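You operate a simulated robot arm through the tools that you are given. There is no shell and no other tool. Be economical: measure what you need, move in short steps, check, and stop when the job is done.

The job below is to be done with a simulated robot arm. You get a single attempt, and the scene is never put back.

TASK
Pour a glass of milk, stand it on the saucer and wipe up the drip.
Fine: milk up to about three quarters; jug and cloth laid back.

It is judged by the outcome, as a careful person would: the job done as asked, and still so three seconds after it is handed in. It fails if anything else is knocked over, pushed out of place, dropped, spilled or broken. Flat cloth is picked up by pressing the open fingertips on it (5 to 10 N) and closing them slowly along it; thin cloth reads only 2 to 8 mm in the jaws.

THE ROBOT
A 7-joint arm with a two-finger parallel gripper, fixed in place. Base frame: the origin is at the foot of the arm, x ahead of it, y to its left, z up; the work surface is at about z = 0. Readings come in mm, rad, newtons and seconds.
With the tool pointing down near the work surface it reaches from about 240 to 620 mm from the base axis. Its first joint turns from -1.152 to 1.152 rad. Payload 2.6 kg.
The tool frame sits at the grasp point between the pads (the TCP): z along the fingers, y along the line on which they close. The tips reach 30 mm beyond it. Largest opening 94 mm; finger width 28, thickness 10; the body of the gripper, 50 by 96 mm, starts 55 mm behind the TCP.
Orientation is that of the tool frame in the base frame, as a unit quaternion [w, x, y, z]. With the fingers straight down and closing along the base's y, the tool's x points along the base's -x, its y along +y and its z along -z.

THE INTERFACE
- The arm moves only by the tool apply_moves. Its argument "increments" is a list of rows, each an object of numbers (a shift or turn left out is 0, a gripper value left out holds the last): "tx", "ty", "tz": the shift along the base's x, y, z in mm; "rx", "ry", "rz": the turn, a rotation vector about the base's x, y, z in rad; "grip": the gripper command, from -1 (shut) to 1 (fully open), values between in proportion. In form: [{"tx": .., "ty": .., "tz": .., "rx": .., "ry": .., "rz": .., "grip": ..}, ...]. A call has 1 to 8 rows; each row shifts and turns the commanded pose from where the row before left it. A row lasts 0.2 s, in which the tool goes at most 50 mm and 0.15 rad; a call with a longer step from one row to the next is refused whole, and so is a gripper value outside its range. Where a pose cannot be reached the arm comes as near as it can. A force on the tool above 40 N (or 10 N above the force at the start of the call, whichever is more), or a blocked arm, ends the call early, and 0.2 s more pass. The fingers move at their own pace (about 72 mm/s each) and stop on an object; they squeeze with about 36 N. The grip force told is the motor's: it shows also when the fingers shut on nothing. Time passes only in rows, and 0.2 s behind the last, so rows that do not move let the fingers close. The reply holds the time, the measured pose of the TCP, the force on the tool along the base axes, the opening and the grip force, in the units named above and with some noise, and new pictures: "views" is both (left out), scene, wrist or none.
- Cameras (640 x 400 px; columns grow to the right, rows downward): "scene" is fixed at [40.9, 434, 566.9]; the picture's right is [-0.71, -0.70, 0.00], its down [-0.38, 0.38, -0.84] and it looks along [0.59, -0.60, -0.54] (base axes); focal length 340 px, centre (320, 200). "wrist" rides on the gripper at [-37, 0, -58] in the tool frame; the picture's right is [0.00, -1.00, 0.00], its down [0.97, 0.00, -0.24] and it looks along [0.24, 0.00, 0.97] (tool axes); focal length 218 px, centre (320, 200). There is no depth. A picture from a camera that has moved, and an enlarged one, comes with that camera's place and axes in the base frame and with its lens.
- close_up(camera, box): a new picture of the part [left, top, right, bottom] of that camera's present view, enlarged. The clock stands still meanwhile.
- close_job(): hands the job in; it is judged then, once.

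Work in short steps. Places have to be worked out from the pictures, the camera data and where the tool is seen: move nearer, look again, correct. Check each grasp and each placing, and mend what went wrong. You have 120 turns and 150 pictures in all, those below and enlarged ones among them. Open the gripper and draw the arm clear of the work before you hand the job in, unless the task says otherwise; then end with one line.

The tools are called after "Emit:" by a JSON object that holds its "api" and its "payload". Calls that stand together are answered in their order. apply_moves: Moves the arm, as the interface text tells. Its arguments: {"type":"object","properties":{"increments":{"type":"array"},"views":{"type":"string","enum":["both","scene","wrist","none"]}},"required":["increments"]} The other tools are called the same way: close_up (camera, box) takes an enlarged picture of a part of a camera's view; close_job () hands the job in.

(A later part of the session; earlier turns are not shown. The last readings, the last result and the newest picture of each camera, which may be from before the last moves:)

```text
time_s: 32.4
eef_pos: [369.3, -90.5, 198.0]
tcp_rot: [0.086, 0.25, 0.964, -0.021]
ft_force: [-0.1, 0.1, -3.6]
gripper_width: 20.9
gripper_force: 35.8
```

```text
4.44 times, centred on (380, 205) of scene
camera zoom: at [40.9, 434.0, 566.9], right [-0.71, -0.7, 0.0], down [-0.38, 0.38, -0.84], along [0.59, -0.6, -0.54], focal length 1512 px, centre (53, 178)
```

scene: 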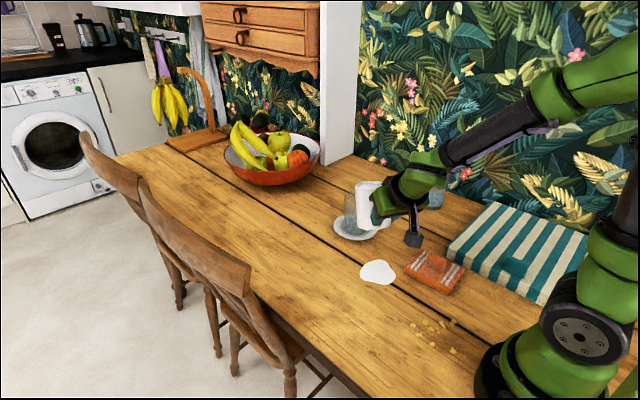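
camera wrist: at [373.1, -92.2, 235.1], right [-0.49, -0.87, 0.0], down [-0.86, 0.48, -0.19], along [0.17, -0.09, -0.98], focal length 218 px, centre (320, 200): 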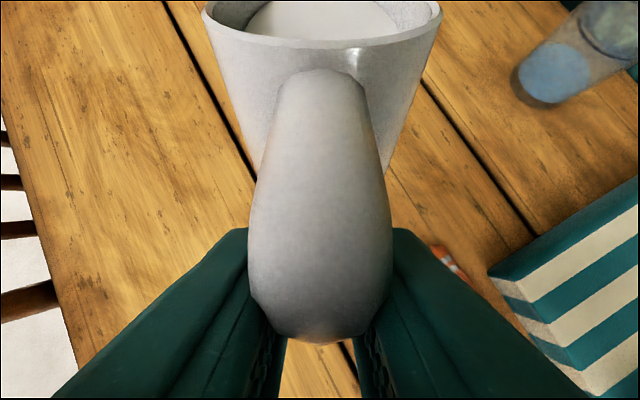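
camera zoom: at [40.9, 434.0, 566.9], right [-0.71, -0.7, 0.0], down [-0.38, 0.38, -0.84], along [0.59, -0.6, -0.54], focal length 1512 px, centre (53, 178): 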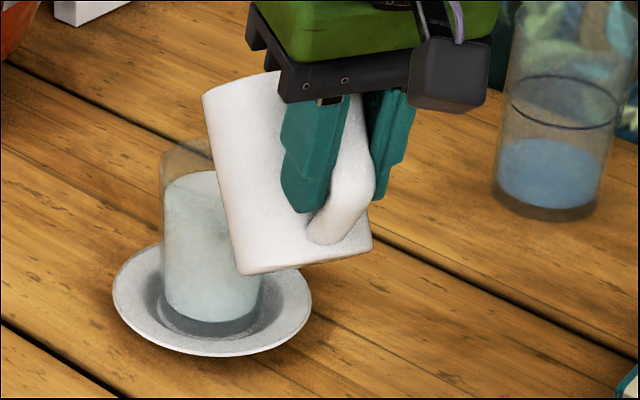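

The flow has stopped and the level is about 75%. I un-tilt in place, which lifts the lip clear, and then rise.

Emit:
{"api": "apply_moves", "payload": {"increments": [{"rx": -0.0423, "ry": -0.0763, "tz": 4}, {"rx": -0.0423, "ry": -0.0763, "tz": 5}, {"rx": -0.0423, "ry": -0.0763, "tz": 5}, {"rx": -0.0423, "ry": -0.0763, "tz": 5}, {"rx": -0.0423, "ry": -0.0763, "tz": 5, "ty": 10}, {"ty": 18}, {"ty": 18, "tx": 5}, {"ty": 18, "tx": 10}]}}

```text
time_s: 34.2
eef_pos: [383.4, -25.6, 222.3]
tcp_rot: [0.291, 0.239, 0.923, -0.075]
ft_force: [0.3, 0.4, -1.9]
gripper_width: 21.0
gripper_force: 36.3
camera wrist: at [382.0, -24.7, 289.7], right [-0.49, -0.87, 0.0], down [-0.82, 0.45, -0.36], along [0.32, -0.17, -0.93], focal length 218 px, centre (320, 200)
```

scene: 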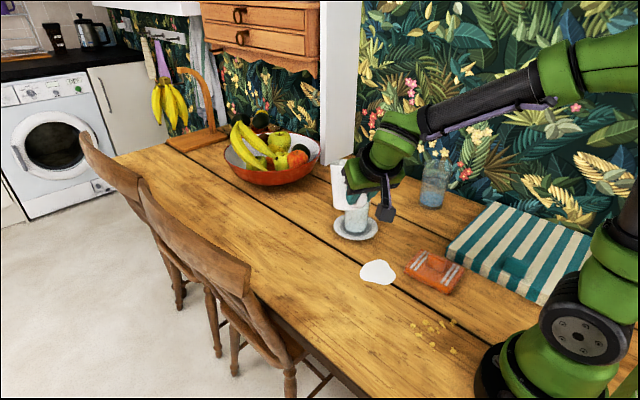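
wrist: 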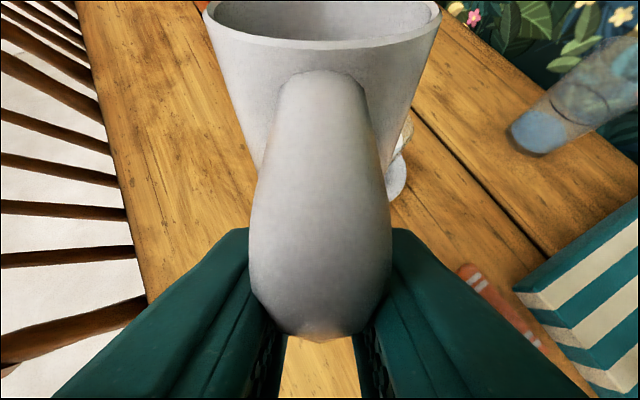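

Now I un-tilt the last 15° and carry the jug back over its original spot.

Emit:
{"api": "apply_moves", "payload": {"increments": [{"tx": 15, "ty": 14, "rx": -0.0423, "ry": -0.0763}, {"tx": 15, "ty": 14, "rx": -0.0423, "ry": -0.0763}, {"tx": 15, "ty": 14, "rx": -0.0423, "ry": -0.0763, "tz": -20}, {"tx": 15, "ty": 14, "tz": -25}, {"tx": 15, "ty": 14, "tz": -25}, {"tx": 15.5, "ty": 14, "tz": -25}, {"tz": -25}, {"tz": -20}]}}

```text
time_s: 36.0
eef_pos: [474.4, 57.3, 81.2]
tcp_rot: [0.409, 0.227, 0.878, -0.105]
ft_force: [-0.6, -0.3, -1.8]
gripper_width: 21.0
gripper_force: 36.3
camera wrist: at [456.6, 67.7, 145.7], right [-0.48, -0.87, 0.0], down [-0.71, 0.39, -0.59], along [0.52, -0.29, -0.81], focal length 218 px, centre (320, 200)
```

scene: 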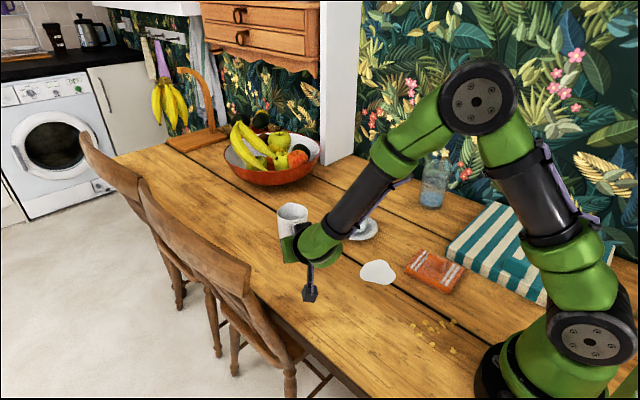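
wrist: 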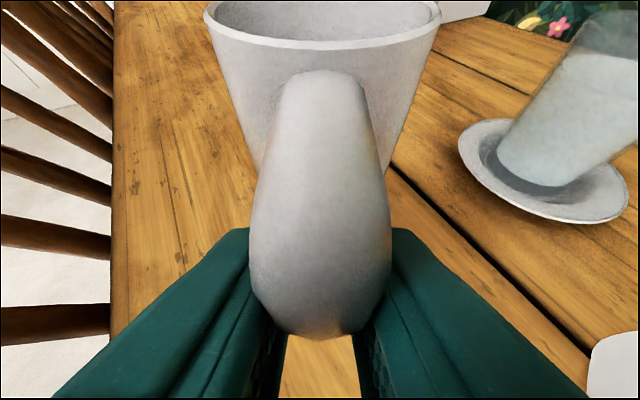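

I'm over the original spot with the orientation restored. I lower to the table gently.

Emit:
{"api": "apply_moves", "payload": {"increments": [{"ty": 1, "tz": -18}, {"tz": -8}, {"tz": -4}, {"tz": -2}, {"tz": -1.5}, {"tz": 0}], "views": "none"}}

```text
time_s: 37.4
eef_pos: [475.6, 59.8, 47.9]
tcp_rot: [0.411, 0.227, 0.877, -0.105]
ft_force: [-1.9, 1.3, 6.5]
gripper_width: 20.9
gripper_force: 36.5
```

Table contact at the same height as the grasp. I release, check, and then back out along the tool axis.

Emit:
{"api": "apply_moves", "payload": {"increments": [{"tz": 0.5, "grip": -0.5}, {"grip": 0.0}, {"grip": 0.5}, {"grip": 1}, {"grip": 1}]}}

```text
time_s: 38.6
eef_pos: [475.3, 58.0, 48.4]
tcp_rot: [0.409, 0.227, 0.877, -0.105]
ft_force: [0.4, -0.2, 0.4]
gripper_width: 94.1
gripper_force: 0.1
camera wrist: at [457.1, 68.8, 113.3], right [-0.48, -0.87, 0.0], down [-0.71, 0.39, -0.59], along [0.52, -0.28, -0.81], focal length 218 px, centre (320, 200)
```

scene: 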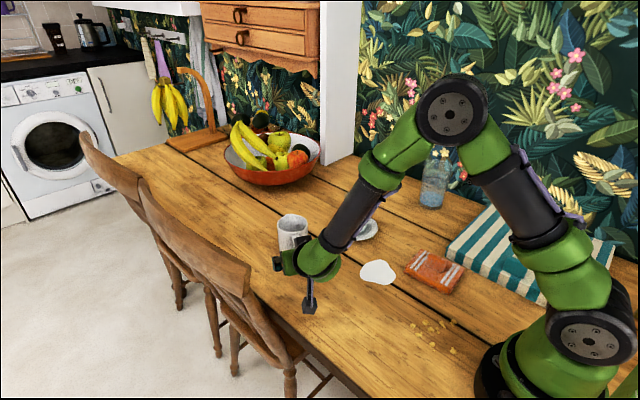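
wrist: 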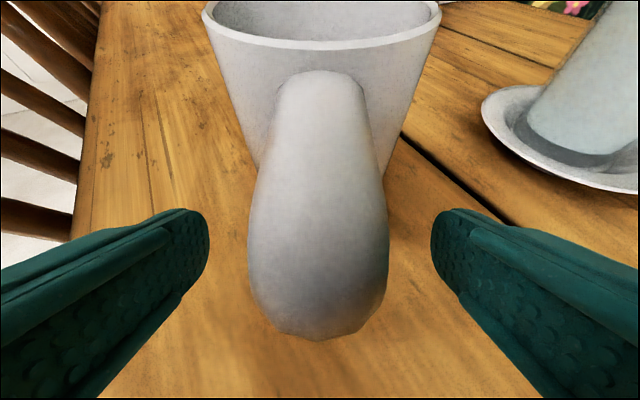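

The jug stands free. I back out along the tool axis, then return the tool to vertical up high.

Emit:
{"api": "apply_moves", "payload": {"increments": [{"tx": -22, "ty": 12.2, "tz": 21.2}, {"tx": -22, "ty": 12.2, "tz": 21.2}, {"tx": -22, "ty": 12.2, "tz": 21.2}, {"tz": 40, "rx": 0.0706, "ry": 0.1273}, {"tz": 40, "rx": 0.0706, "ry": 0.1273}, {"tz": 20, "rx": 0.0706, "ry": 0.1273}, {"rx": 0.0706, "ry": 0.1273}, {"rx": 0.0706, "ry": 0.1273}], "views": "none"}}

Emit:
{"api": "apply_moves", "payload": {"increments": [{"rx": 0.0706, "ry": 0.1273, "tx": -15, "ty": -30}, {"tx": -20, "ty": -40, "rz": 0.1265}, {"tx": -20, "ty": -40, "rz": 0.1265}, {"tx": -20, "ty": -40, "rz": 0.1265}, {"tx": -20, "ty": -40, "rz": 0.1265}, {"tx": -15, "ty": -40}, {"tz": 0}]}}

```text
time_s: 40.4
eef_pos: [409.1, 95.8, 212.0]
tcp_rot: [0.07, 0.25, 0.966, -0.016]
ft_force: [-0.3, -0.2, -0.9]
gripper_width: 94.0
gripper_force: 0.0
```

```text
time_s: 42.0
eef_pos: [298.6, -135.1, 211.3]
tcp_rot: [0.0, 0.0, 1.0, 0.001]
ft_force: [-0.1, -0.5, -0.1]
gripper_width: 94.0
gripper_force: 0.1
camera wrist: at [336.1, -134.9, 269.2], right [0.0, -1.0, 0.0], down [-0.97, 0.0, 0.24], along [-0.24, 0.0, -0.97], focal length 218 px, centre (320, 200)
```

scene: 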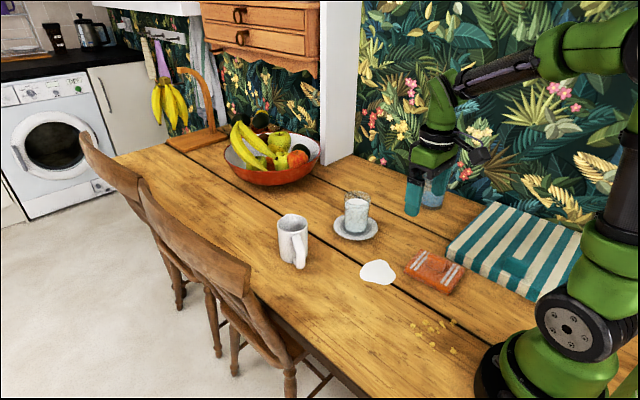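
wrist: 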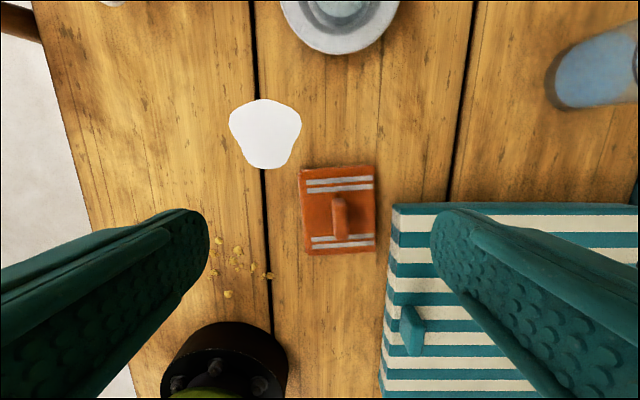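

The glass is three quarters full on the saucer, and the jug is back in its spot. Now the orange cloth: I take a closer look at its tab and the drip.

Emit:
{"api": "close_up", "payload": {"camera": "wrist", "box": [220, 90, 440, 270]}}

Emit:
{"api": "close_up", "payload": {"camera": "scene", "box": [340, 230, 480, 320]}}

```text
2.22 times, centred on (330, 180) of wrist
camera zoom: at [336.1, -134.9, 269.2], right [0.0, -1.0, 0.0], down [-0.97, 0.0, 0.24], along [-0.24, 0.0, -0.97], focal length 485 px, centre (298, 244)
```

zoom: 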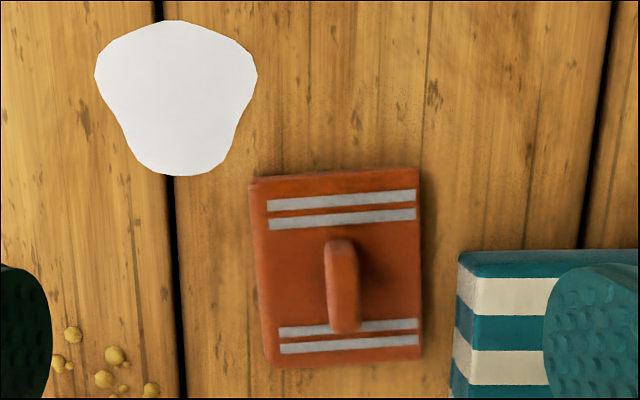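

```text
4.44 times, centred on (410, 275) of scene
camera zoom: at [40.9, 434.0, 566.9], right [-0.71, -0.7, 0.0], down [-0.38, 0.38, -0.84], along [0.59, -0.6, -0.54], focal length 1512 px, centre (-80, -133)
```

zoom: 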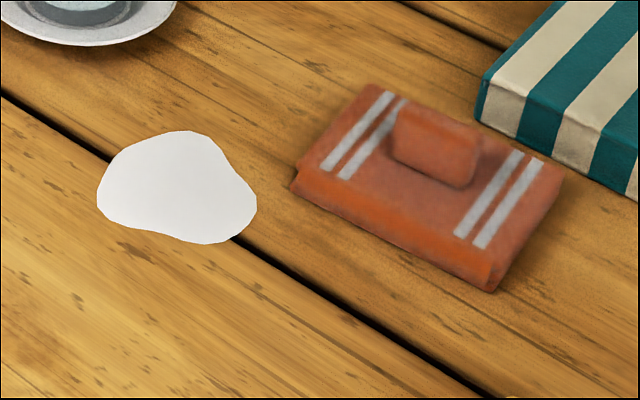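

Tab is about (258, −158), roughly 15 mm thick, with its top near z≈42. The pad is about 88×105 mm. I pre-close to about 50 mm to stay clear of the striped towel, and descend to z≈85 for a look.

Emit:
{"api": "apply_moves", "payload": {"increments": [{"tx": -20, "ty": -12, "tz": -20, "grip": 0.05}, {"tx": -20, "ty": -11, "tz": -35}, {"tz": -35}, {"tz": -35}, {"tz": 0}]}}

```text
time_s: 43.2
eef_pos: [258.2, -158.5, 86.5]
tcp_rot: [0.0, 0.001, 1.0, 0.001]
ft_force: [0.8, -0.3, 0.7]
gripper_width: 49.4
gripper_force: 0.1
camera wrist: at [295.7, -158.9, 144.0], right [0.0, -1.0, 0.0], down [-0.97, 0.0, 0.24], along [-0.24, 0.0, -0.97], focal length 218 px, centre (320, 200)
```

scene: 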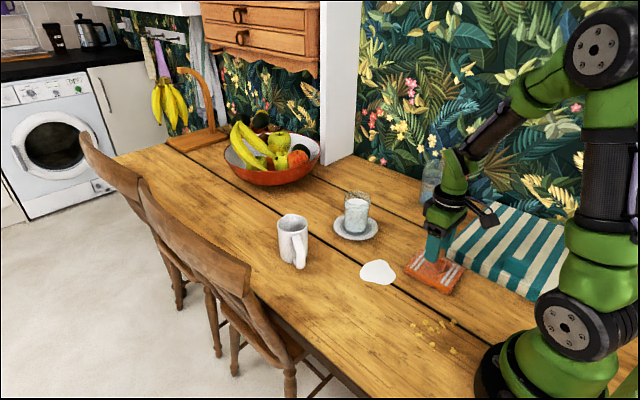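
wrist: 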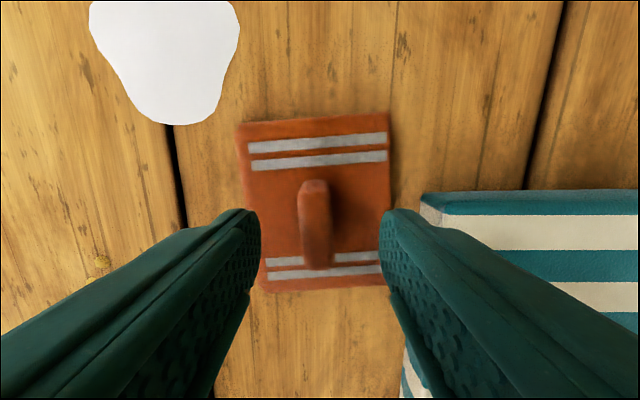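

The tab is centred between the fingers. I descend so the tips end up just above the pad.

Emit:
{"api": "apply_moves", "payload": {"increments": [{"ty": 1.5, "tz": -20}, {"tz": -12}, {"tz": -4}, {"tz": -3}, {"tz": 0}]}}

Emit:
{"api": "close_up", "payload": {"camera": "scene", "box": [390, 210, 490, 310]}}

```text
time_s: 44.4
eef_pos: [259.1, -157.1, 48.2]
tcp_rot: [0.0, 0.001, 1.0, 0.002]
ft_force: [0.0, -0.3, -0.4]
gripper_width: 49.4
gripper_force: 0.0
camera wrist: at [296.5, -156.3, 105.4], right [0.0, -1.0, 0.0], down [-0.97, 0.0, 0.24], along [-0.24, 0.0, -0.97], focal length 218 px, centre (320, 200)
```

scene: 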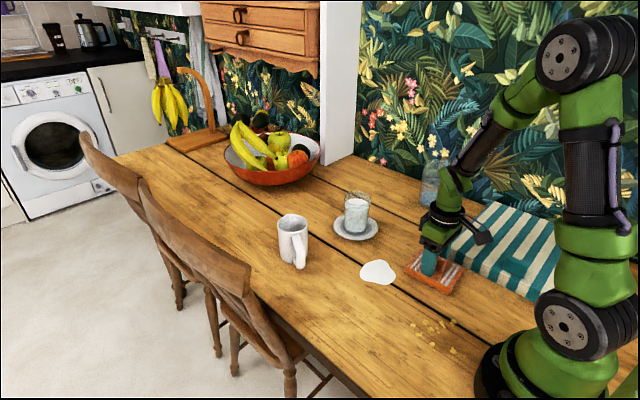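
wrist: 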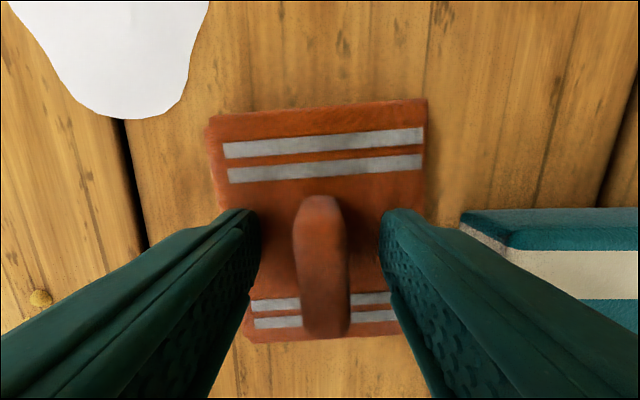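

```text
4.00 times, centred on (440, 260) of scene
camera zoom: at [40.9, 434.0, 566.9], right [-0.71, -0.7, 0.0], down [-0.38, 0.38, -0.84], along [0.59, -0.6, -0.54], focal length 1361 px, centre (-160, -40)
```

zoom: 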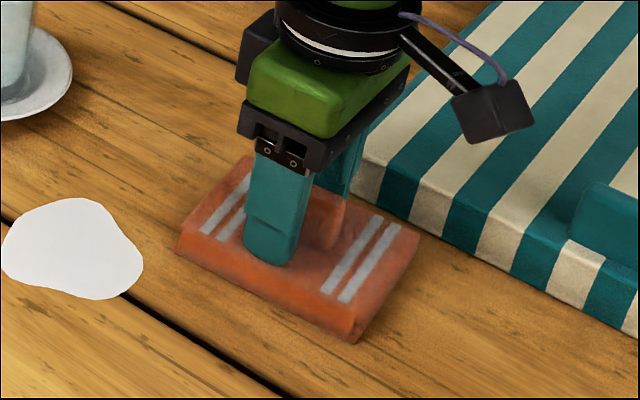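

The tips are just above the pad, straddling the tab, so I close.

Emit:
{"api": "apply_moves", "payload": {"increments": [{"grip": -0.3}, {"grip": -0.6}, {"grip": -1}, {"grip": -1}], "views": "wrist"}}

```text
time_s: 45.4
eef_pos: [259.6, -156.4, 48.6]
tcp_rot: [0.0, 0.001, 1.0, 0.001]
ft_force: [0.1, -0.4, 0.2]
gripper_width: 19.3
gripper_force: 36.4
camera wrist: at [296.5, -156.4, 105.6], right [0.0, -1.0, 0.0], down [-0.97, 0.0, 0.24], along [-0.24, 0.0, -0.97], focal length 218 px, centre (320, 200)
```

wrist: 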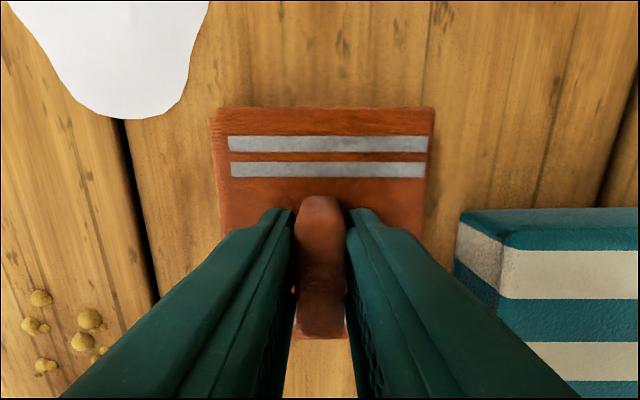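

The cloth is held by its tab at 19.3 mm. I remember the cloth's home TCP as (259.5, −156.5, 48.5). I lift it and carry it over the drip, centred at (348, −70).

Emit:
{"api": "apply_moves", "payload": {"increments": [{"tz": 15}, {"tz": 20}, {"tx": 22, "ty": 21}, {"tx": 22, "ty": 22}, {"tx": 22, "ty": 22}, {"tx": 22, "ty": 21}, {"tz": -15}, {"tz": 0}]}}

```text
time_s: 47.2
eef_pos: [346.0, -70.9, 69.0]
tcp_rot: [0.0, 0.002, 1.0, 0.001]
ft_force: [-0.3, 0.5, -0.6]
gripper_width: 19.3
gripper_force: 35.7
camera wrist: at [384.1, -70.3, 125.4], right [0.0, -1.0, 0.0], down [-0.97, 0.0, 0.24], along [-0.24, 0.0, -0.97], focal length 218 px, centre (320, 200)
```

scene: 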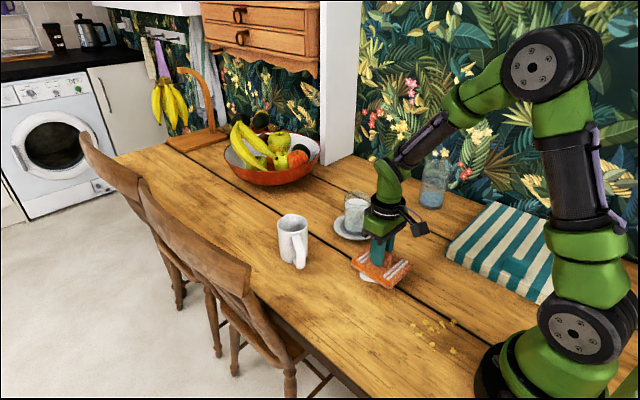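
wrist: 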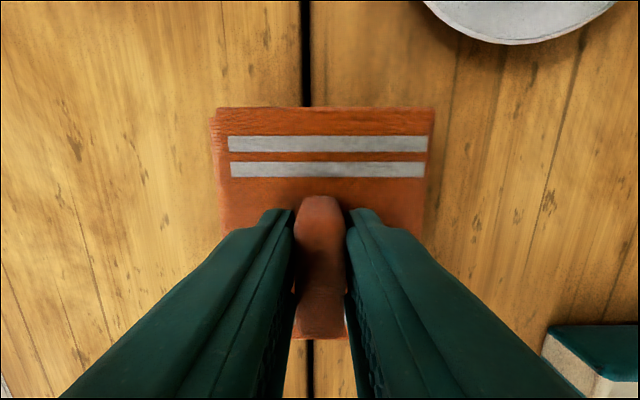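

The pad sits over the drip. I lower it until it touches with light pressure.

Emit:
{"api": "apply_moves", "payload": {"increments": [{"tx": 1, "tz": -14}, {"tz": -4}, {"tz": -2}, {"tz": -2}], "views": "none"}}

```text
time_s: 48.3
eef_pos: [347.5, -70.4, 47.9]
tcp_rot: [0.001, 0.001, 1.0, 0.001]
ft_force: [-2.9, 0.4, 6.3]
gripper_width: 19.3
gripper_force: 36.2
stopped in row 4: the force on the tool passed its limit (the readings are from after the stop); the commanded pose is now the measured one
```

Contact at about 6 N. I wipe with short, gentle strokes.

Emit:
{"api": "apply_moves", "payload": {"increments": [{"ty": 8}, {"ty": 8}, {"ty": 6}, {"ty": -8}, {"ty": -10}, {"ty": -10}, {"ty": -10}, {"ty": -6}], "views": "wrist"}}

```text
time_s: 50.1
eef_pos: [348.6, -92.6, 47.8]
tcp_rot: [0.002, 0.001, 1.0, 0.001]
ft_force: [0.3, 10.2, 22.4]
gripper_width: 19.6
gripper_force: 36.1
camera wrist: at [386.0, -92.2, 105.3], right [0.0, -1.0, 0.0], down [-0.97, 0.0, 0.24], along [-0.24, 0.0, -0.97], focal length 218 px, centre (320, 200)
```

wrist: 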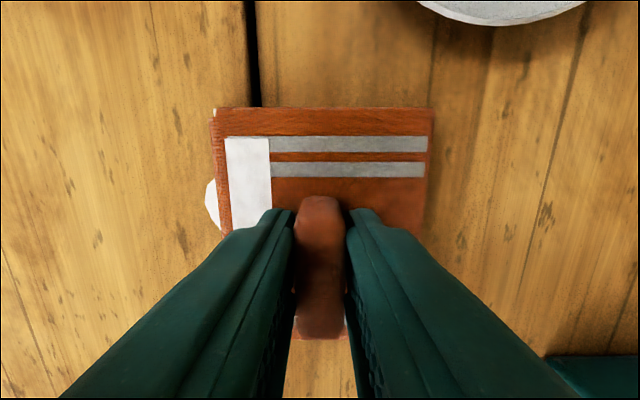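

Force grew to 22 N, so I ease the pressure slightly and stroke back the other way. Some of the drip remains at the +y side.

Emit:
{"api": "apply_moves", "payload": {"increments": [{"tz": 0.6, "ty": 6}, {"ty": 10}, {"ty": 10}, {"ty": 10}, {"ty": 10}, {"ty": 6}]}}

```text
time_s: 51.5
eef_pos: [347.1, -38.8, 48.7]
tcp_rot: [-0.001, 0.002, 1.0, 0.002]
ft_force: [0.4, -1.2, -0.8]
gripper_width: 19.3
gripper_force: 36.0
camera wrist: at [384.6, -39.5, 105.5], right [0.0, -1.0, 0.0], down [-0.97, 0.0, 0.24], along [-0.24, 0.0, -0.97], focal length 218 px, centre (320, 200)
```

scene: 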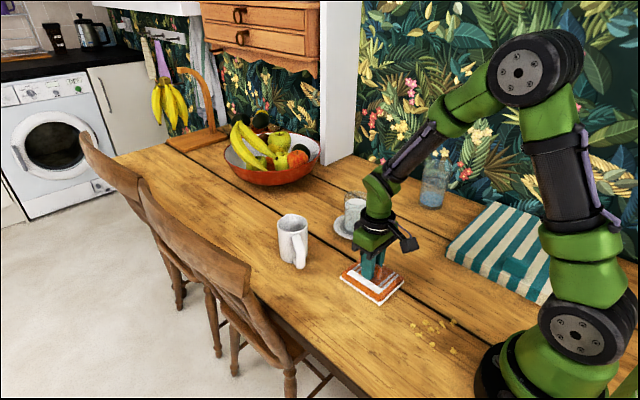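
wrist: 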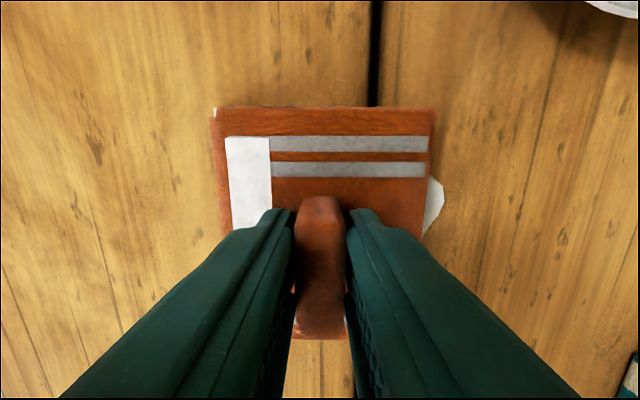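

There is little contact now. I lift to see what remains of the drip.

Emit:
{"api": "apply_moves", "payload": {"increments": [{"tz": 20}, {"tz": 30, "tx": -25, "ty": -5}, {"tx": -35, "ty": -10, "tz": 20}, {"tx": -20, "tz": 20}]}}

Emit:
{"api": "close_up", "payload": {"camera": "scene", "box": [310, 200, 470, 310]}}

```text
time_s: 52.5
eef_pos: [268.1, -55.1, 137.1]
tcp_rot: [0.0, 0.001, 1.0, 0.001]
ft_force: [0.3, -0.5, 0.0]
gripper_width: 19.2
gripper_force: 35.6
camera wrist: at [305.8, -55.7, 195.1], right [0.0, -1.0, 0.0], down [-0.97, 0.0, 0.24], along [-0.24, 0.0, -0.97], focal length 218 px, centre (320, 200)
```

scene: 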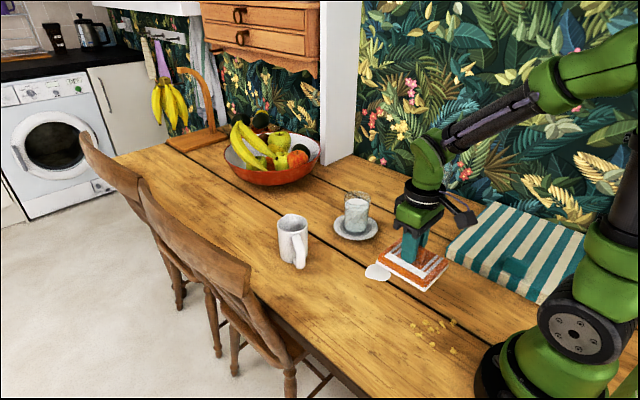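
wrist: 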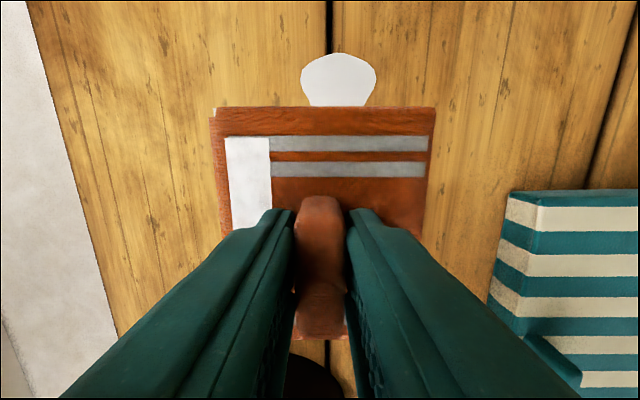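

```text
3.64 times, centred on (390, 255) of scene
camera zoom: at [40.9, 434.0, 566.9], right [-0.71, -0.7, 0.0], down [-0.38, 0.38, -0.84], along [0.59, -0.6, -0.54], focal length 1237 px, centre (66, 0)
```

zoom: 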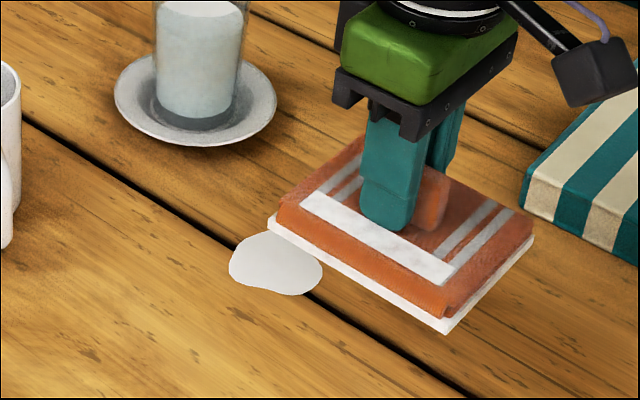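

The wiping works: the cloth has picked up milk and the drip shrank to roughly 30 mm radius, still centred near (348, −69). I go back for another wipe.

Emit:
{"api": "apply_moves", "payload": {"increments": [{"tx": 40, "ty": -7, "tz": -30}, {"tx": 39.5, "ty": -7, "tz": -30}, {"tz": -20}, {"tz": -6}, {"tz": -2}, {"tz": -1}], "views": "none"}}

```text
refused: row 1 steps farther than a row can; nothing moved
```

Emit:
{"api": "apply_moves", "payload": {"increments": [{"tx": 30, "ty": -5, "tz": -22}, {"tx": 30, "ty": -5, "tz": -22}, {"tx": 19.5, "ty": -4, "tz": -22}, {"tz": -14}, {"tz": -6}, {"tz": -2}, {"tz": -1}], "views": "none"}}

```text
time_s: 54.1
eef_pos: [347.6, -69.4, 49.8]
tcp_rot: [0.001, 0.002, 1.0, 0.0]
ft_force: [-0.7, 0.1, -0.5]
gripper_width: 19.3
gripper_force: 36.0
```

I press down slightly more and stroke back and forth.

Emit:
{"api": "apply_moves", "payload": {"increments": [{"tz": -1.8}, {"ty": 8}, {"ty": 8}, {"ty": -8}, {"ty": -8}, {"ty": -8}, {"ty": -8}, {"ty": 8}], "views": "none"}}

Emit:
{"api": "apply_moves", "payload": {"increments": [{"ty": 8}, {"tx": 8}, {"tx": 8}, {"tx": -8}, {"tx": -8}, {"tx": -8}, {"tx": -8}, {"tx": 16}], "views": "none"}}

```text
time_s: 55.9
eef_pos: [348.9, -80.2, 47.3]
tcp_rot: [0.001, 0.003, 1.0, -0.001]
ft_force: [-0.5, -9.0, 17.1]
gripper_width: 19.5
gripper_force: 36.0
```

```text
time_s: 57.7
eef_pos: [346.6, -69.3, 48.0]
tcp_rot: [-0.001, 0.002, 1.0, 0.001]
ft_force: [-9.9, -1.6, 18.8]
gripper_width: 19.6
gripper_force: 36.0
```

Contact is good, around 17 N. One more set of strokes, then I look.

Emit:
{"api": "apply_moves", "payload": {"increments": [{"ty": 10}, {"ty": 12}, {"ty": -12}, {"ty": -12}, {"ty": -12}, {"ty": -10}, {"ty": 12}, {"ty": 12}], "views": "none"}}

Emit:
{"api": "apply_moves", "payload": {"increments": [{"tz": 15}, {"tz": 25}, {"tz": 15, "tx": -30, "ty": -15}, {"tx": -30, "ty": -25}, {"tx": -20, "ty": -25}], "views": "wrist"}}

Emit:
{"api": "close_up", "payload": {"camera": "scene", "box": [310, 200, 470, 310]}}

```text
time_s: 59.5
eef_pos: [348.3, -68.9, 48.0]
tcp_rot: [0.001, 0.002, 1.0, 0.001]
ft_force: [-0.2, -2.0, 3.7]
gripper_width: 19.3
gripper_force: 36.1
```

```text
time_s: 60.7
eef_pos: [267.3, -133.7, 102.1]
tcp_rot: [0.001, 0.002, 1.0, 0.002]
ft_force: [0.0, 0.0, -0.9]
gripper_width: 19.2
gripper_force: 36.1
camera wrist: at [304.6, -134.4, 160.4], right [0.0, -1.0, 0.0], down [-0.97, 0.0, 0.24], along [-0.24, 0.0, -0.97], focal length 218 px, centre (320, 200)
```

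wrist: 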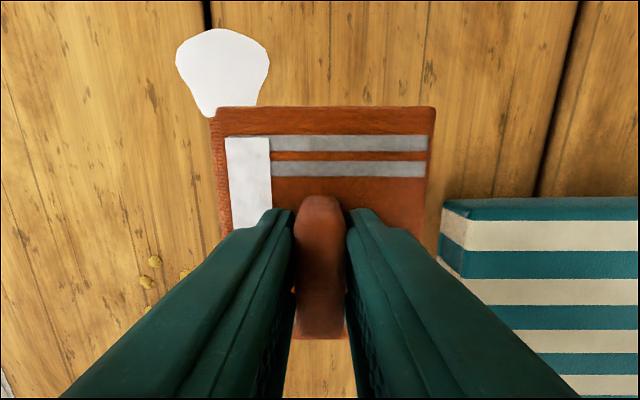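

```text
3.64 times, centred on (390, 255) of scene
camera zoom: at [40.9, 434.0, 566.9], right [-0.71, -0.7, 0.0], down [-0.38, 0.38, -0.84], along [0.59, -0.6, -0.54], focal length 1237 px, centre (66, 0)
```

zoom: 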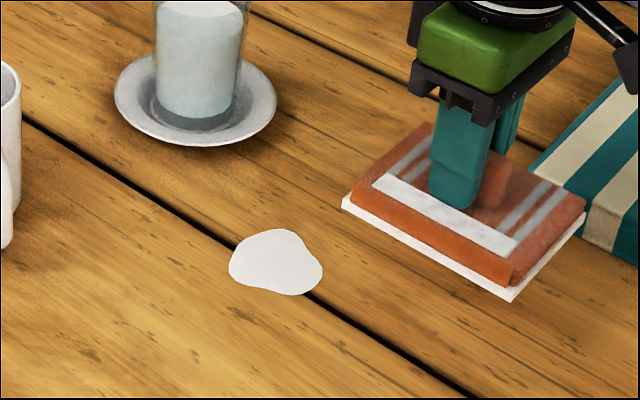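

The second pass didn't shrink the drip at all, so something limits it. I'll take a closer look at the cloth and at what remains.

Emit:
{"api": "close_up", "payload": {"camera": "scene", "box": [385, 215, 475, 290]}}

Emit:
{"api": "close_up", "payload": {"camera": "wrist", "box": [160, 20, 460, 220]}}

```text
5.33 times, centred on (430, 252) of scene
camera zoom: at [40.9, 434.0, 566.9], right [-0.71, -0.7, 0.0], down [-0.38, 0.38, -0.84], along [0.59, -0.6, -0.54], focal length 1815 px, centre (-267, -80)
```

zoom: 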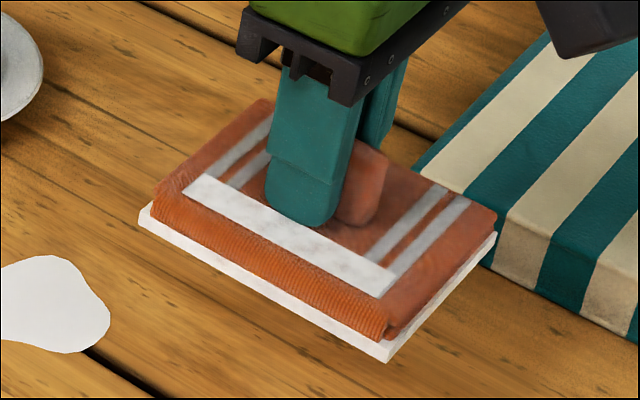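

```text
2.00 times, centred on (310, 120) of wrist
camera zoom: at [304.6, -134.4, 160.4], right [0.0, -1.0, 0.0], down [-0.97, 0.0, 0.24], along [-0.24, 0.0, -0.97], focal length 436 px, centre (340, 360)
```

zoom: 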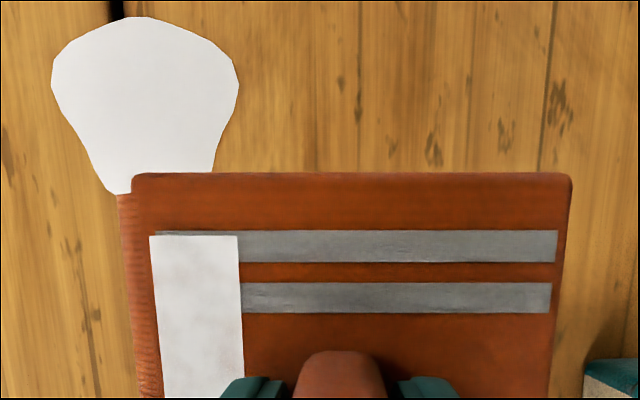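

Before concluding the cloth is saturated, I test another pass with lighter pressure and longer strokes, which is how the drip shrank the first time.

Emit:
{"api": "apply_moves", "payload": {"increments": [{"tx": 27, "ty": 21}, {"tx": 27, "ty": 21}, {"tx": 27, "ty": 21, "tz": -20}, {"tz": -20}, {"tz": -10}, {"tz": -3}, {"tz": -1}], "views": "none"}}

Emit:
{"api": "apply_moves", "payload": {"increments": [{"ty": 10}, {"ty": 12}, {"ty": 12}, {"ty": 12}, {"ty": -12}, {"ty": -12}, {"ty": -12}, {"ty": -12}], "views": "none"}}

```text
time_s: 62.3
eef_pos: [348.8, -70.9, 49.2]
tcp_rot: [0.002, 0.002, 1.0, 0.001]
ft_force: [0.3, 0.5, 0.1]
gripper_width: 19.3
gripper_force: 35.8
```

```text
time_s: 64.1
eef_pos: [347.9, -72.9, 48.5]
tcp_rot: [0.0, 0.001, 1.0, 0.001]
ft_force: [0.2, -0.6, -0.3]
gripper_width: 19.1
gripper_force: 35.9
```

Emit:
{"api": "apply_moves", "payload": {"increments": [{"tz": -0.8}, {"ty": -10}, {"ty": -12}, {"ty": -12}, {"ty": 12}, {"ty": 12}, {"ty": 12}, {"ty": 12}], "views": "wrist"}}

```text
time_s: 65.9
eef_pos: [348.7, -59.3, 47.7]
tcp_rot: [0.001, 0.002, 1.0, 0.0]
ft_force: [1.7, -2.7, 4.9]
gripper_width: 19.4
gripper_force: 35.9
camera wrist: at [385.8, -59.5, 105.3], right [0.0, -1.0, 0.0], down [-0.97, 0.0, 0.24], along [-0.24, 0.0, -0.97], focal length 218 px, centre (320, 200)
```

wrist: 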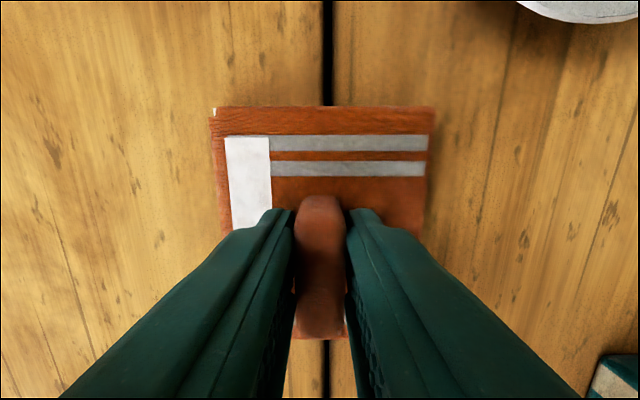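

Light contact of about 5 N. I do a few more light strokes, then lift to check.

Emit:
{"api": "apply_moves", "payload": {"increments": [{"ty": -12}, {"ty": -12}, {"ty": -12}, {"ty": 12}, {"ty": 12}, {"ty": 12}, {"ty": 12}, {"ty": 8}], "views": "none"}}

Emit:
{"api": "apply_moves", "payload": {"increments": [{"tz": 15}, {"tz": 25}, {"tz": 15, "tx": -30, "ty": -20}, {"tx": -30, "ty": -30}, {"tx": -20, "ty": -30}], "views": "none"}}

Emit:
{"api": "close_up", "payload": {"camera": "scene", "box": [310, 200, 470, 310]}}

```text
time_s: 67.7
eef_pos: [348.6, -39.2, 47.7]
tcp_rot: [0.001, 0.002, 1.0, 0.002]
ft_force: [-0.8, -4.3, 6.8]
gripper_width: 19.2
gripper_force: 36.1
```

```text
time_s: 68.9
eef_pos: [268.4, -118.5, 103.4]
tcp_rot: [0.001, 0.002, 1.0, 0.001]
ft_force: [0.6, -0.6, -0.2]
gripper_width: 19.6
gripper_force: 35.9
```

```text
3.64 times, centred on (390, 255) of scene
camera zoom: at [40.9, 434.0, 566.9], right [-0.71, -0.7, 0.0], down [-0.38, 0.38, -0.84], along [0.59, -0.6, -0.54], focal length 1237 px, centre (66, 0)
```

zoom: 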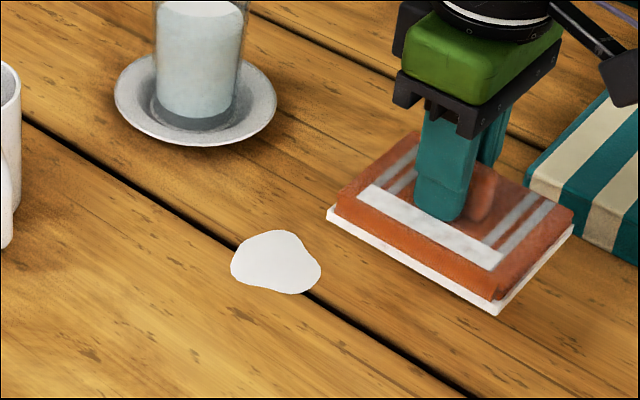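

It did shrink slightly this time, so the light, longer strokes matter. I try full sweeps: set the cloth down beside the drip (+y side) and sweep right across it and back.

Emit:
{"api": "apply_moves", "payload": {"increments": [{"tx": 20, "ty": 33}, {"tx": 20, "ty": 35}, {"tx": 20, "ty": 35}, {"tx": 20, "ty": 35, "tz": -15}, {"tz": -25}, {"tz": -10}, {"tz": -4}, {"tz": -1}], "views": "none"}}

```text
time_s: 70.7
eef_pos: [348.3, 17.5, 48.8]
tcp_rot: [0.002, 0.002, 1.0, 0.001]
ft_force: [-0.6, 0.4, 0.7]
gripper_width: 19.3
gripper_force: 36.7
```

Emit:
{"api": "apply_moves", "payload": {"increments": [{"tz": -0.8}, {"ty": -20}, {"ty": -25}, {"ty": -25}, {"ty": -25}, {"ty": -25}, {"ty": -25}, {"ty": -15}], "views": "none"}}

Emit:
{"api": "close_up", "payload": {"camera": "scene", "box": [310, 200, 470, 310]}}

```text
time_s: 72.5
eef_pos: [348.6, -141.0, 47.5]
tcp_rot: [0.003, 0.002, 1.0, 0.001]
ft_force: [1.6, 16.0, 34.7]
gripper_width: 19.4
gripper_force: 36.2
```

```text
3.64 times, centred on (390, 255) of scene
camera zoom: at [40.7, 434.0, 566.8], right [-0.71, -0.7, 0.0], down [-0.38, 0.38, -0.84], along [0.59, -0.6, -0.54], focal length 1237 px, centre (66, 0)
```

zoom: 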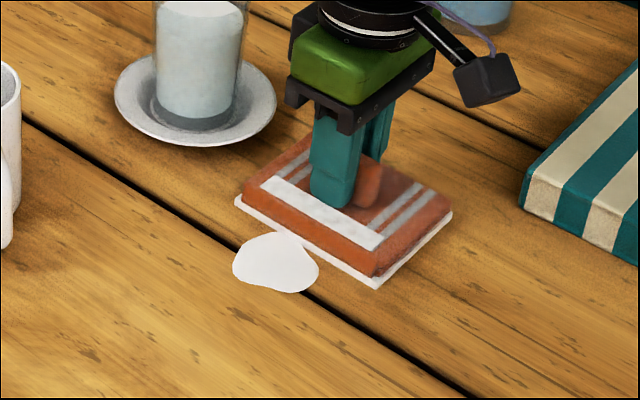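

The full sweep took off another slice. The drip keeps shrinking when a fresh part of the cloth crosses it, so I sweep back toward +y with the cloth shifted in −x and pressure eased.

Emit:
{"api": "apply_moves", "payload": {"increments": [{"tz": 4, "tx": -22}, {"tz": -4}, {"ty": 22}, {"ty": 25}, {"ty": 25}, {"ty": 25}, {"ty": 25}, {"ty": 25}], "views": "none"}}

Emit:
{"api": "close_up", "payload": {"camera": "scene", "box": [310, 200, 470, 310]}}

```text
time_s: 74.3
eef_pos: [326.5, 6.0, 47.5]
tcp_rot: [0.0, 0.002, 1.0, 0.001]
ft_force: [-0.4, -8.8, 17.2]
gripper_width: 19.3
gripper_force: 36.1
```

```text
3.64 times, centred on (390, 255) of scene
camera zoom: at [40.8, 434.0, 566.9], right [-0.71, -0.7, 0.0], down [-0.38, 0.38, -0.84], along [0.59, -0.6, -0.54], focal length 1237 px, centre (66, 0)
```

zoom: 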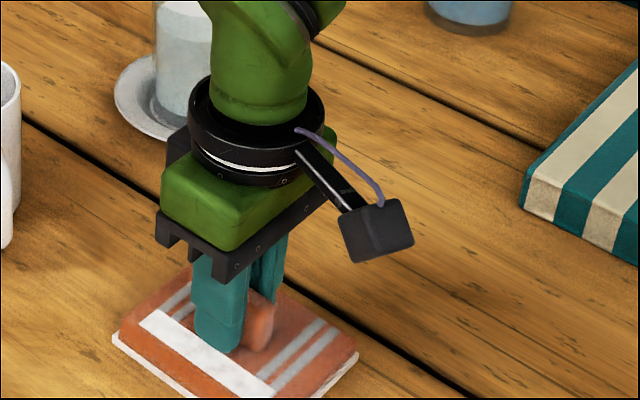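

The gripper hides the spot from here. I sweep back across and look.

Emit:
{"api": "apply_moves", "payload": {"increments": [{"tz": 0.4, "ty": -20}, {"ty": -25}, {"ty": -25}, {"ty": -25}, {"ty": -25}, {"ty": -25}], "views": "none"}}

Emit:
{"api": "close_up", "payload": {"camera": "scene", "box": [310, 200, 470, 310]}}

```text
time_s: 75.7
eef_pos: [324.6, -139.9, 48.4]
tcp_rot: [-0.001, 0.002, 1.0, 0.002]
ft_force: [-1.1, 4.0, 7.1]
gripper_width: 19.3
gripper_force: 36.0
```

```text
3.64 times, centred on (390, 255) of scene
camera zoom: at [40.8, 434.0, 566.9], right [-0.71, -0.7, 0.0], down [-0.38, 0.38, -0.84], along [0.59, -0.6, -0.54], focal length 1237 px, centre (66, 0)
```

zoom: 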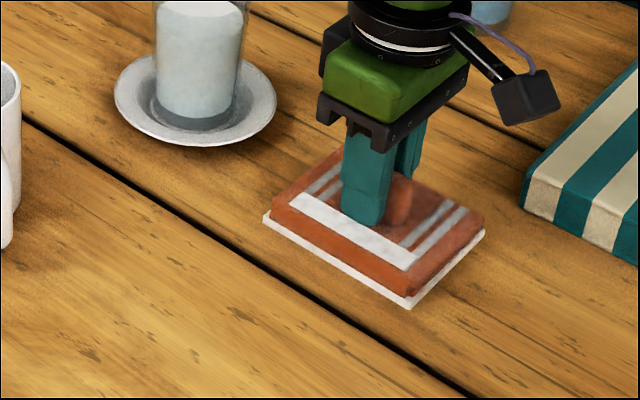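

The drip is gone. I lift the cloth and return it to its home position (259.5, −156.5).

Emit:
{"api": "apply_moves", "payload": {"increments": [{"tz": 15}, {"tz": 15}, {"tx": -32, "ty": -8}, {"tx": -33, "ty": -8.5}, {"tz": 0}]}}

Emit:
{"api": "close_up", "payload": {"camera": "scene", "box": [310, 200, 470, 310]}}

```text
time_s: 76.9
eef_pos: [260.4, -155.9, 77.7]
tcp_rot: [0.001, 0.001, 1.0, 0.001]
ft_force: [0.1, 0.0, -0.6]
gripper_width: 19.3
gripper_force: 35.9
camera wrist: at [298.1, -156.0, 135.8], right [0.0, -1.0, 0.0], down [-0.97, 0.0, 0.24], along [-0.24, 0.0, -0.97], focal length 218 px, centre (320, 200)
```

scene: 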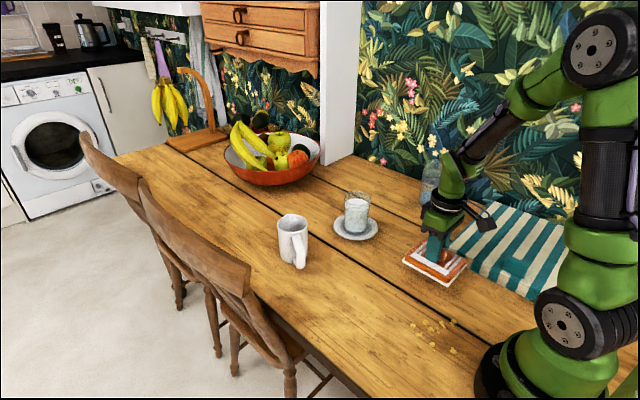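
wrist: 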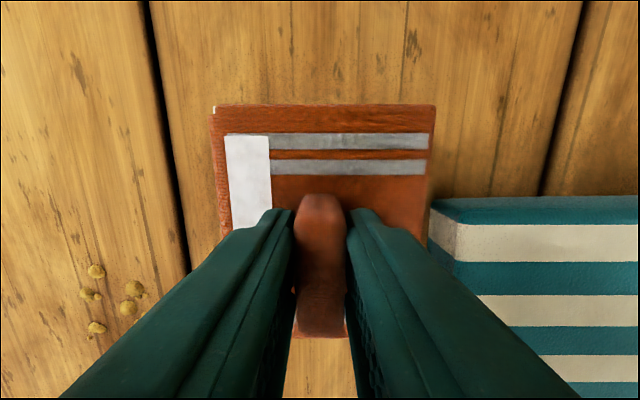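

```text
3.64 times, centred on (390, 255) of scene
camera zoom: at [40.9, 434.0, 566.9], right [-0.71, -0.7, 0.0], down [-0.38, 0.38, -0.84], along [0.59, -0.6, -0.54], focal length 1237 px, centre (66, 0)
```

zoom: 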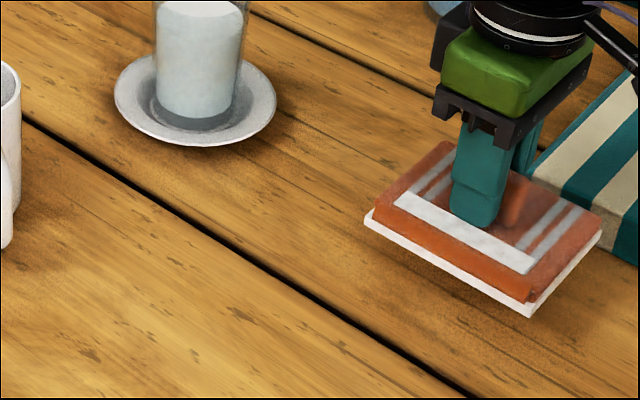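

The table is clean. I lower the cloth onto its place gently.

Emit:
{"api": "apply_moves", "payload": {"increments": [{"tx": -0.5, "ty": -0.5, "tz": -16}, {"tz": -8}, {"tz": -3}, {"tz": -1.5}, {"tz": -0.8}, {"tz": 0}], "views": "none"}}

```text
time_s: 78.3
eef_pos: [261.0, -155.7, 49.5]
tcp_rot: [0.001, 0.002, 1.0, 0.001]
ft_force: [-0.1, 0.2, -0.5]
gripper_width: 19.4
gripper_force: 36.1
```

Emit:
{"api": "apply_moves", "payload": {"increments": [{"tx": -1, "ty": -0.5, "tz": -1}, {"tz": -0.8}, {"tz": 0}], "views": "none"}}

```text
time_s: 79.1
eef_pos: [260.0, -157.1, 47.4]
tcp_rot: [0.001, 0.001, 1.0, 0.0]
ft_force: [-3.9, 5.9, 30.6]
gripper_width: 19.3
gripper_force: 36.0
```

The cloth is down but pressed rather hard, so I ease up and open to about 50 mm, staying clear of the striped towel.

Emit:
{"api": "apply_moves", "payload": {"increments": [{"tz": 0.9}, {"grip": -0.4}, {"grip": -0.1}, {"grip": 0.05}, {"grip": 0.05}], "views": "wrist"}}

```text
time_s: 80.3
eef_pos: [259.4, -156.4, 48.3]
tcp_rot: [0.001, 0.002, 1.0, 0.001]
ft_force: [2.2, 6.8, 16.1]
gripper_width: 42.6
gripper_force: 0.1
camera wrist: at [297.5, -157.0, 105.1], right [0.0, -1.0, 0.0], down [-0.97, 0.0, 0.24], along [-0.24, 0.0, -0.97], focal length 218 px, centre (320, 200)
```

wrist: 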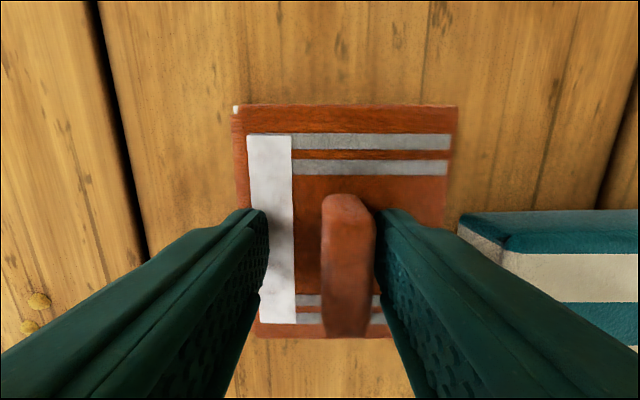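

The fingertips press on the pad and dragged it a few mm toward −y. I lift straight up and check.

Emit:
{"api": "apply_moves", "payload": {"increments": [{"tz": 3}, {"tz": 10}, {"tz": 25}, {"tz": 30}, {"tz": 30}]}}

```text
time_s: 81.5
eef_pos: [260.6, -156.2, 145.9]
tcp_rot: [0.0, 0.001, 1.0, 0.002]
ft_force: [0.1, 0.0, -0.2]
gripper_width: 49.7
gripper_force: 0.0
camera wrist: at [297.0, -156.3, 203.0], right [0.0, -1.0, 0.0], down [-0.97, 0.0, 0.24], along [-0.24, 0.0, -0.97], focal length 218 px, centre (320, 200)
```

scene: 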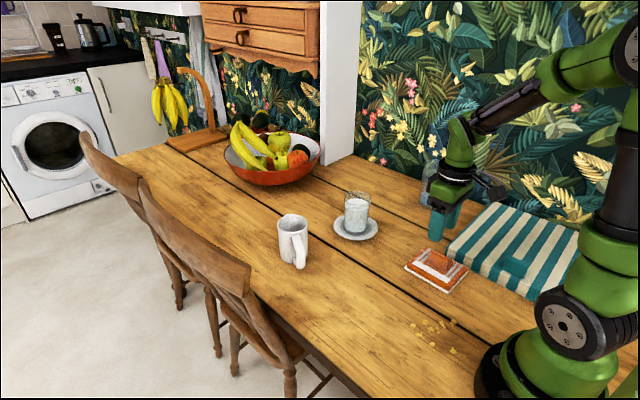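
wrist: 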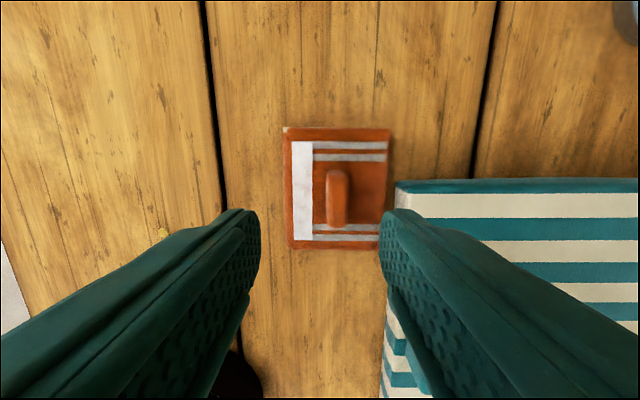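

The cloth landed about 13 mm off in −y, clear of the towel. I nudge it back by straddling the tab at y≈−158, with the tips above the pad, and closing so the right finger slides it to centre.

Emit:
{"api": "apply_moves", "payload": {"increments": [{"grip": 0.2, "ty": -2, "tz": -25}, {"tz": -30}, {"tz": -25}, {"tz": -13}, {"tz": 0}], "views": "wrist"}}

```text
time_s: 82.7
eef_pos: [259.2, -156.7, 51.3]
tcp_rot: [0.001, 0.001, 1.0, 0.001]
ft_force: [0.0, 0.3, -0.1]
gripper_width: 56.3
gripper_force: 0.0
camera wrist: at [297.2, -158.0, 108.9], right [0.0, -1.0, 0.0], down [-0.97, 0.0, 0.24], along [-0.24, 0.0, -0.97], focal length 218 px, centre (320, 200)
```

wrist: 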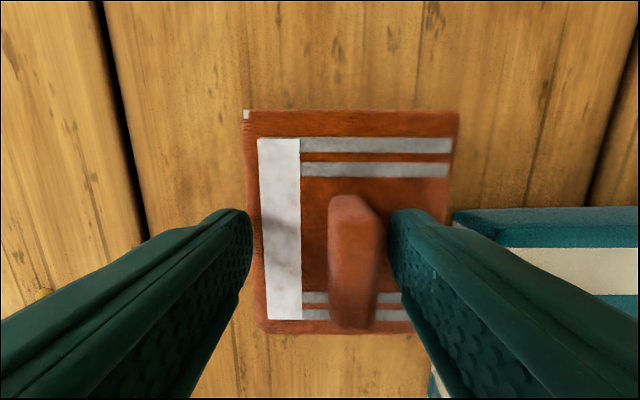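

Emit:
{"api": "apply_moves", "payload": {"increments": [{"grip": 0.0}, {"grip": -0.2}, {"grip": -0.4}, {"grip": -0.55}, {"grip": -0.55}, {"grip": 0.05}, {"grip": 0.2}, {"grip": 0.2}], "views": "wrist"}}

```text
time_s: 84.5
eef_pos: [260.5, -158.3, 51.5]
tcp_rot: [0.001, 0.001, 1.0, 0.001]
ft_force: [0.2, -0.2, 0.4]
gripper_width: 56.3
gripper_force: 0.0
camera wrist: at [297.1, -158.1, 109.2], right [0.0, -1.0, 0.0], down [-0.97, 0.0, 0.24], along [-0.24, 0.0, -0.97], focal length 218 px, centre (320, 200)
```

wrist: 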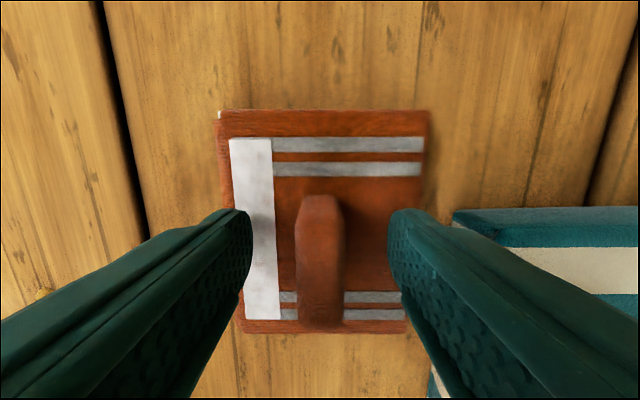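

The cloth is re-centred at its original spot and released. I rise and draw the arm clear.

Emit:
{"api": "apply_moves", "payload": {"increments": [{"tz": 20}, {"tz": 40}, {"tz": 45}, {"tz": 45, "grip": 1}, {"tz": 45, "tx": 10, "ty": 15}, {"tz": 40, "tx": 20, "ty": 20}, {"tz": 40, "tx": 25, "ty": 20}, {"tz": 30, "tx": 25, "ty": 20}]}}

Emit:
{"api": "close_up", "payload": {"camera": "scene", "box": [260, 170, 480, 310]}}

```text
refused: row 7 steps farther than a row can; nothing moved
```

```text
2.86 times, centred on (370, 240) of scene
camera zoom: at [40.9, 434.0, 566.9], right [-0.71, -0.7, 0.0], down [-0.38, 0.38, -0.84], along [0.59, -0.6, -0.54], focal length 972 px, centre (177, 86)
```

zoom: 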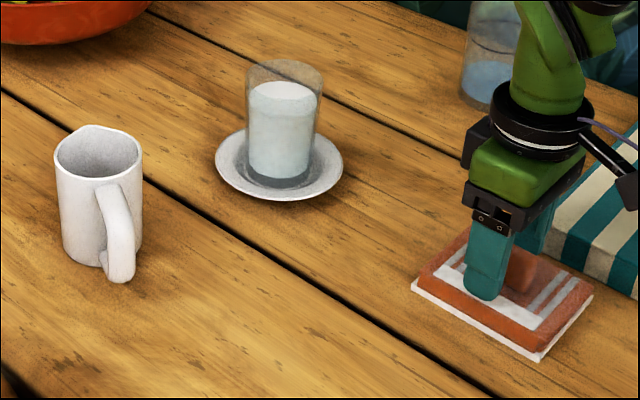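

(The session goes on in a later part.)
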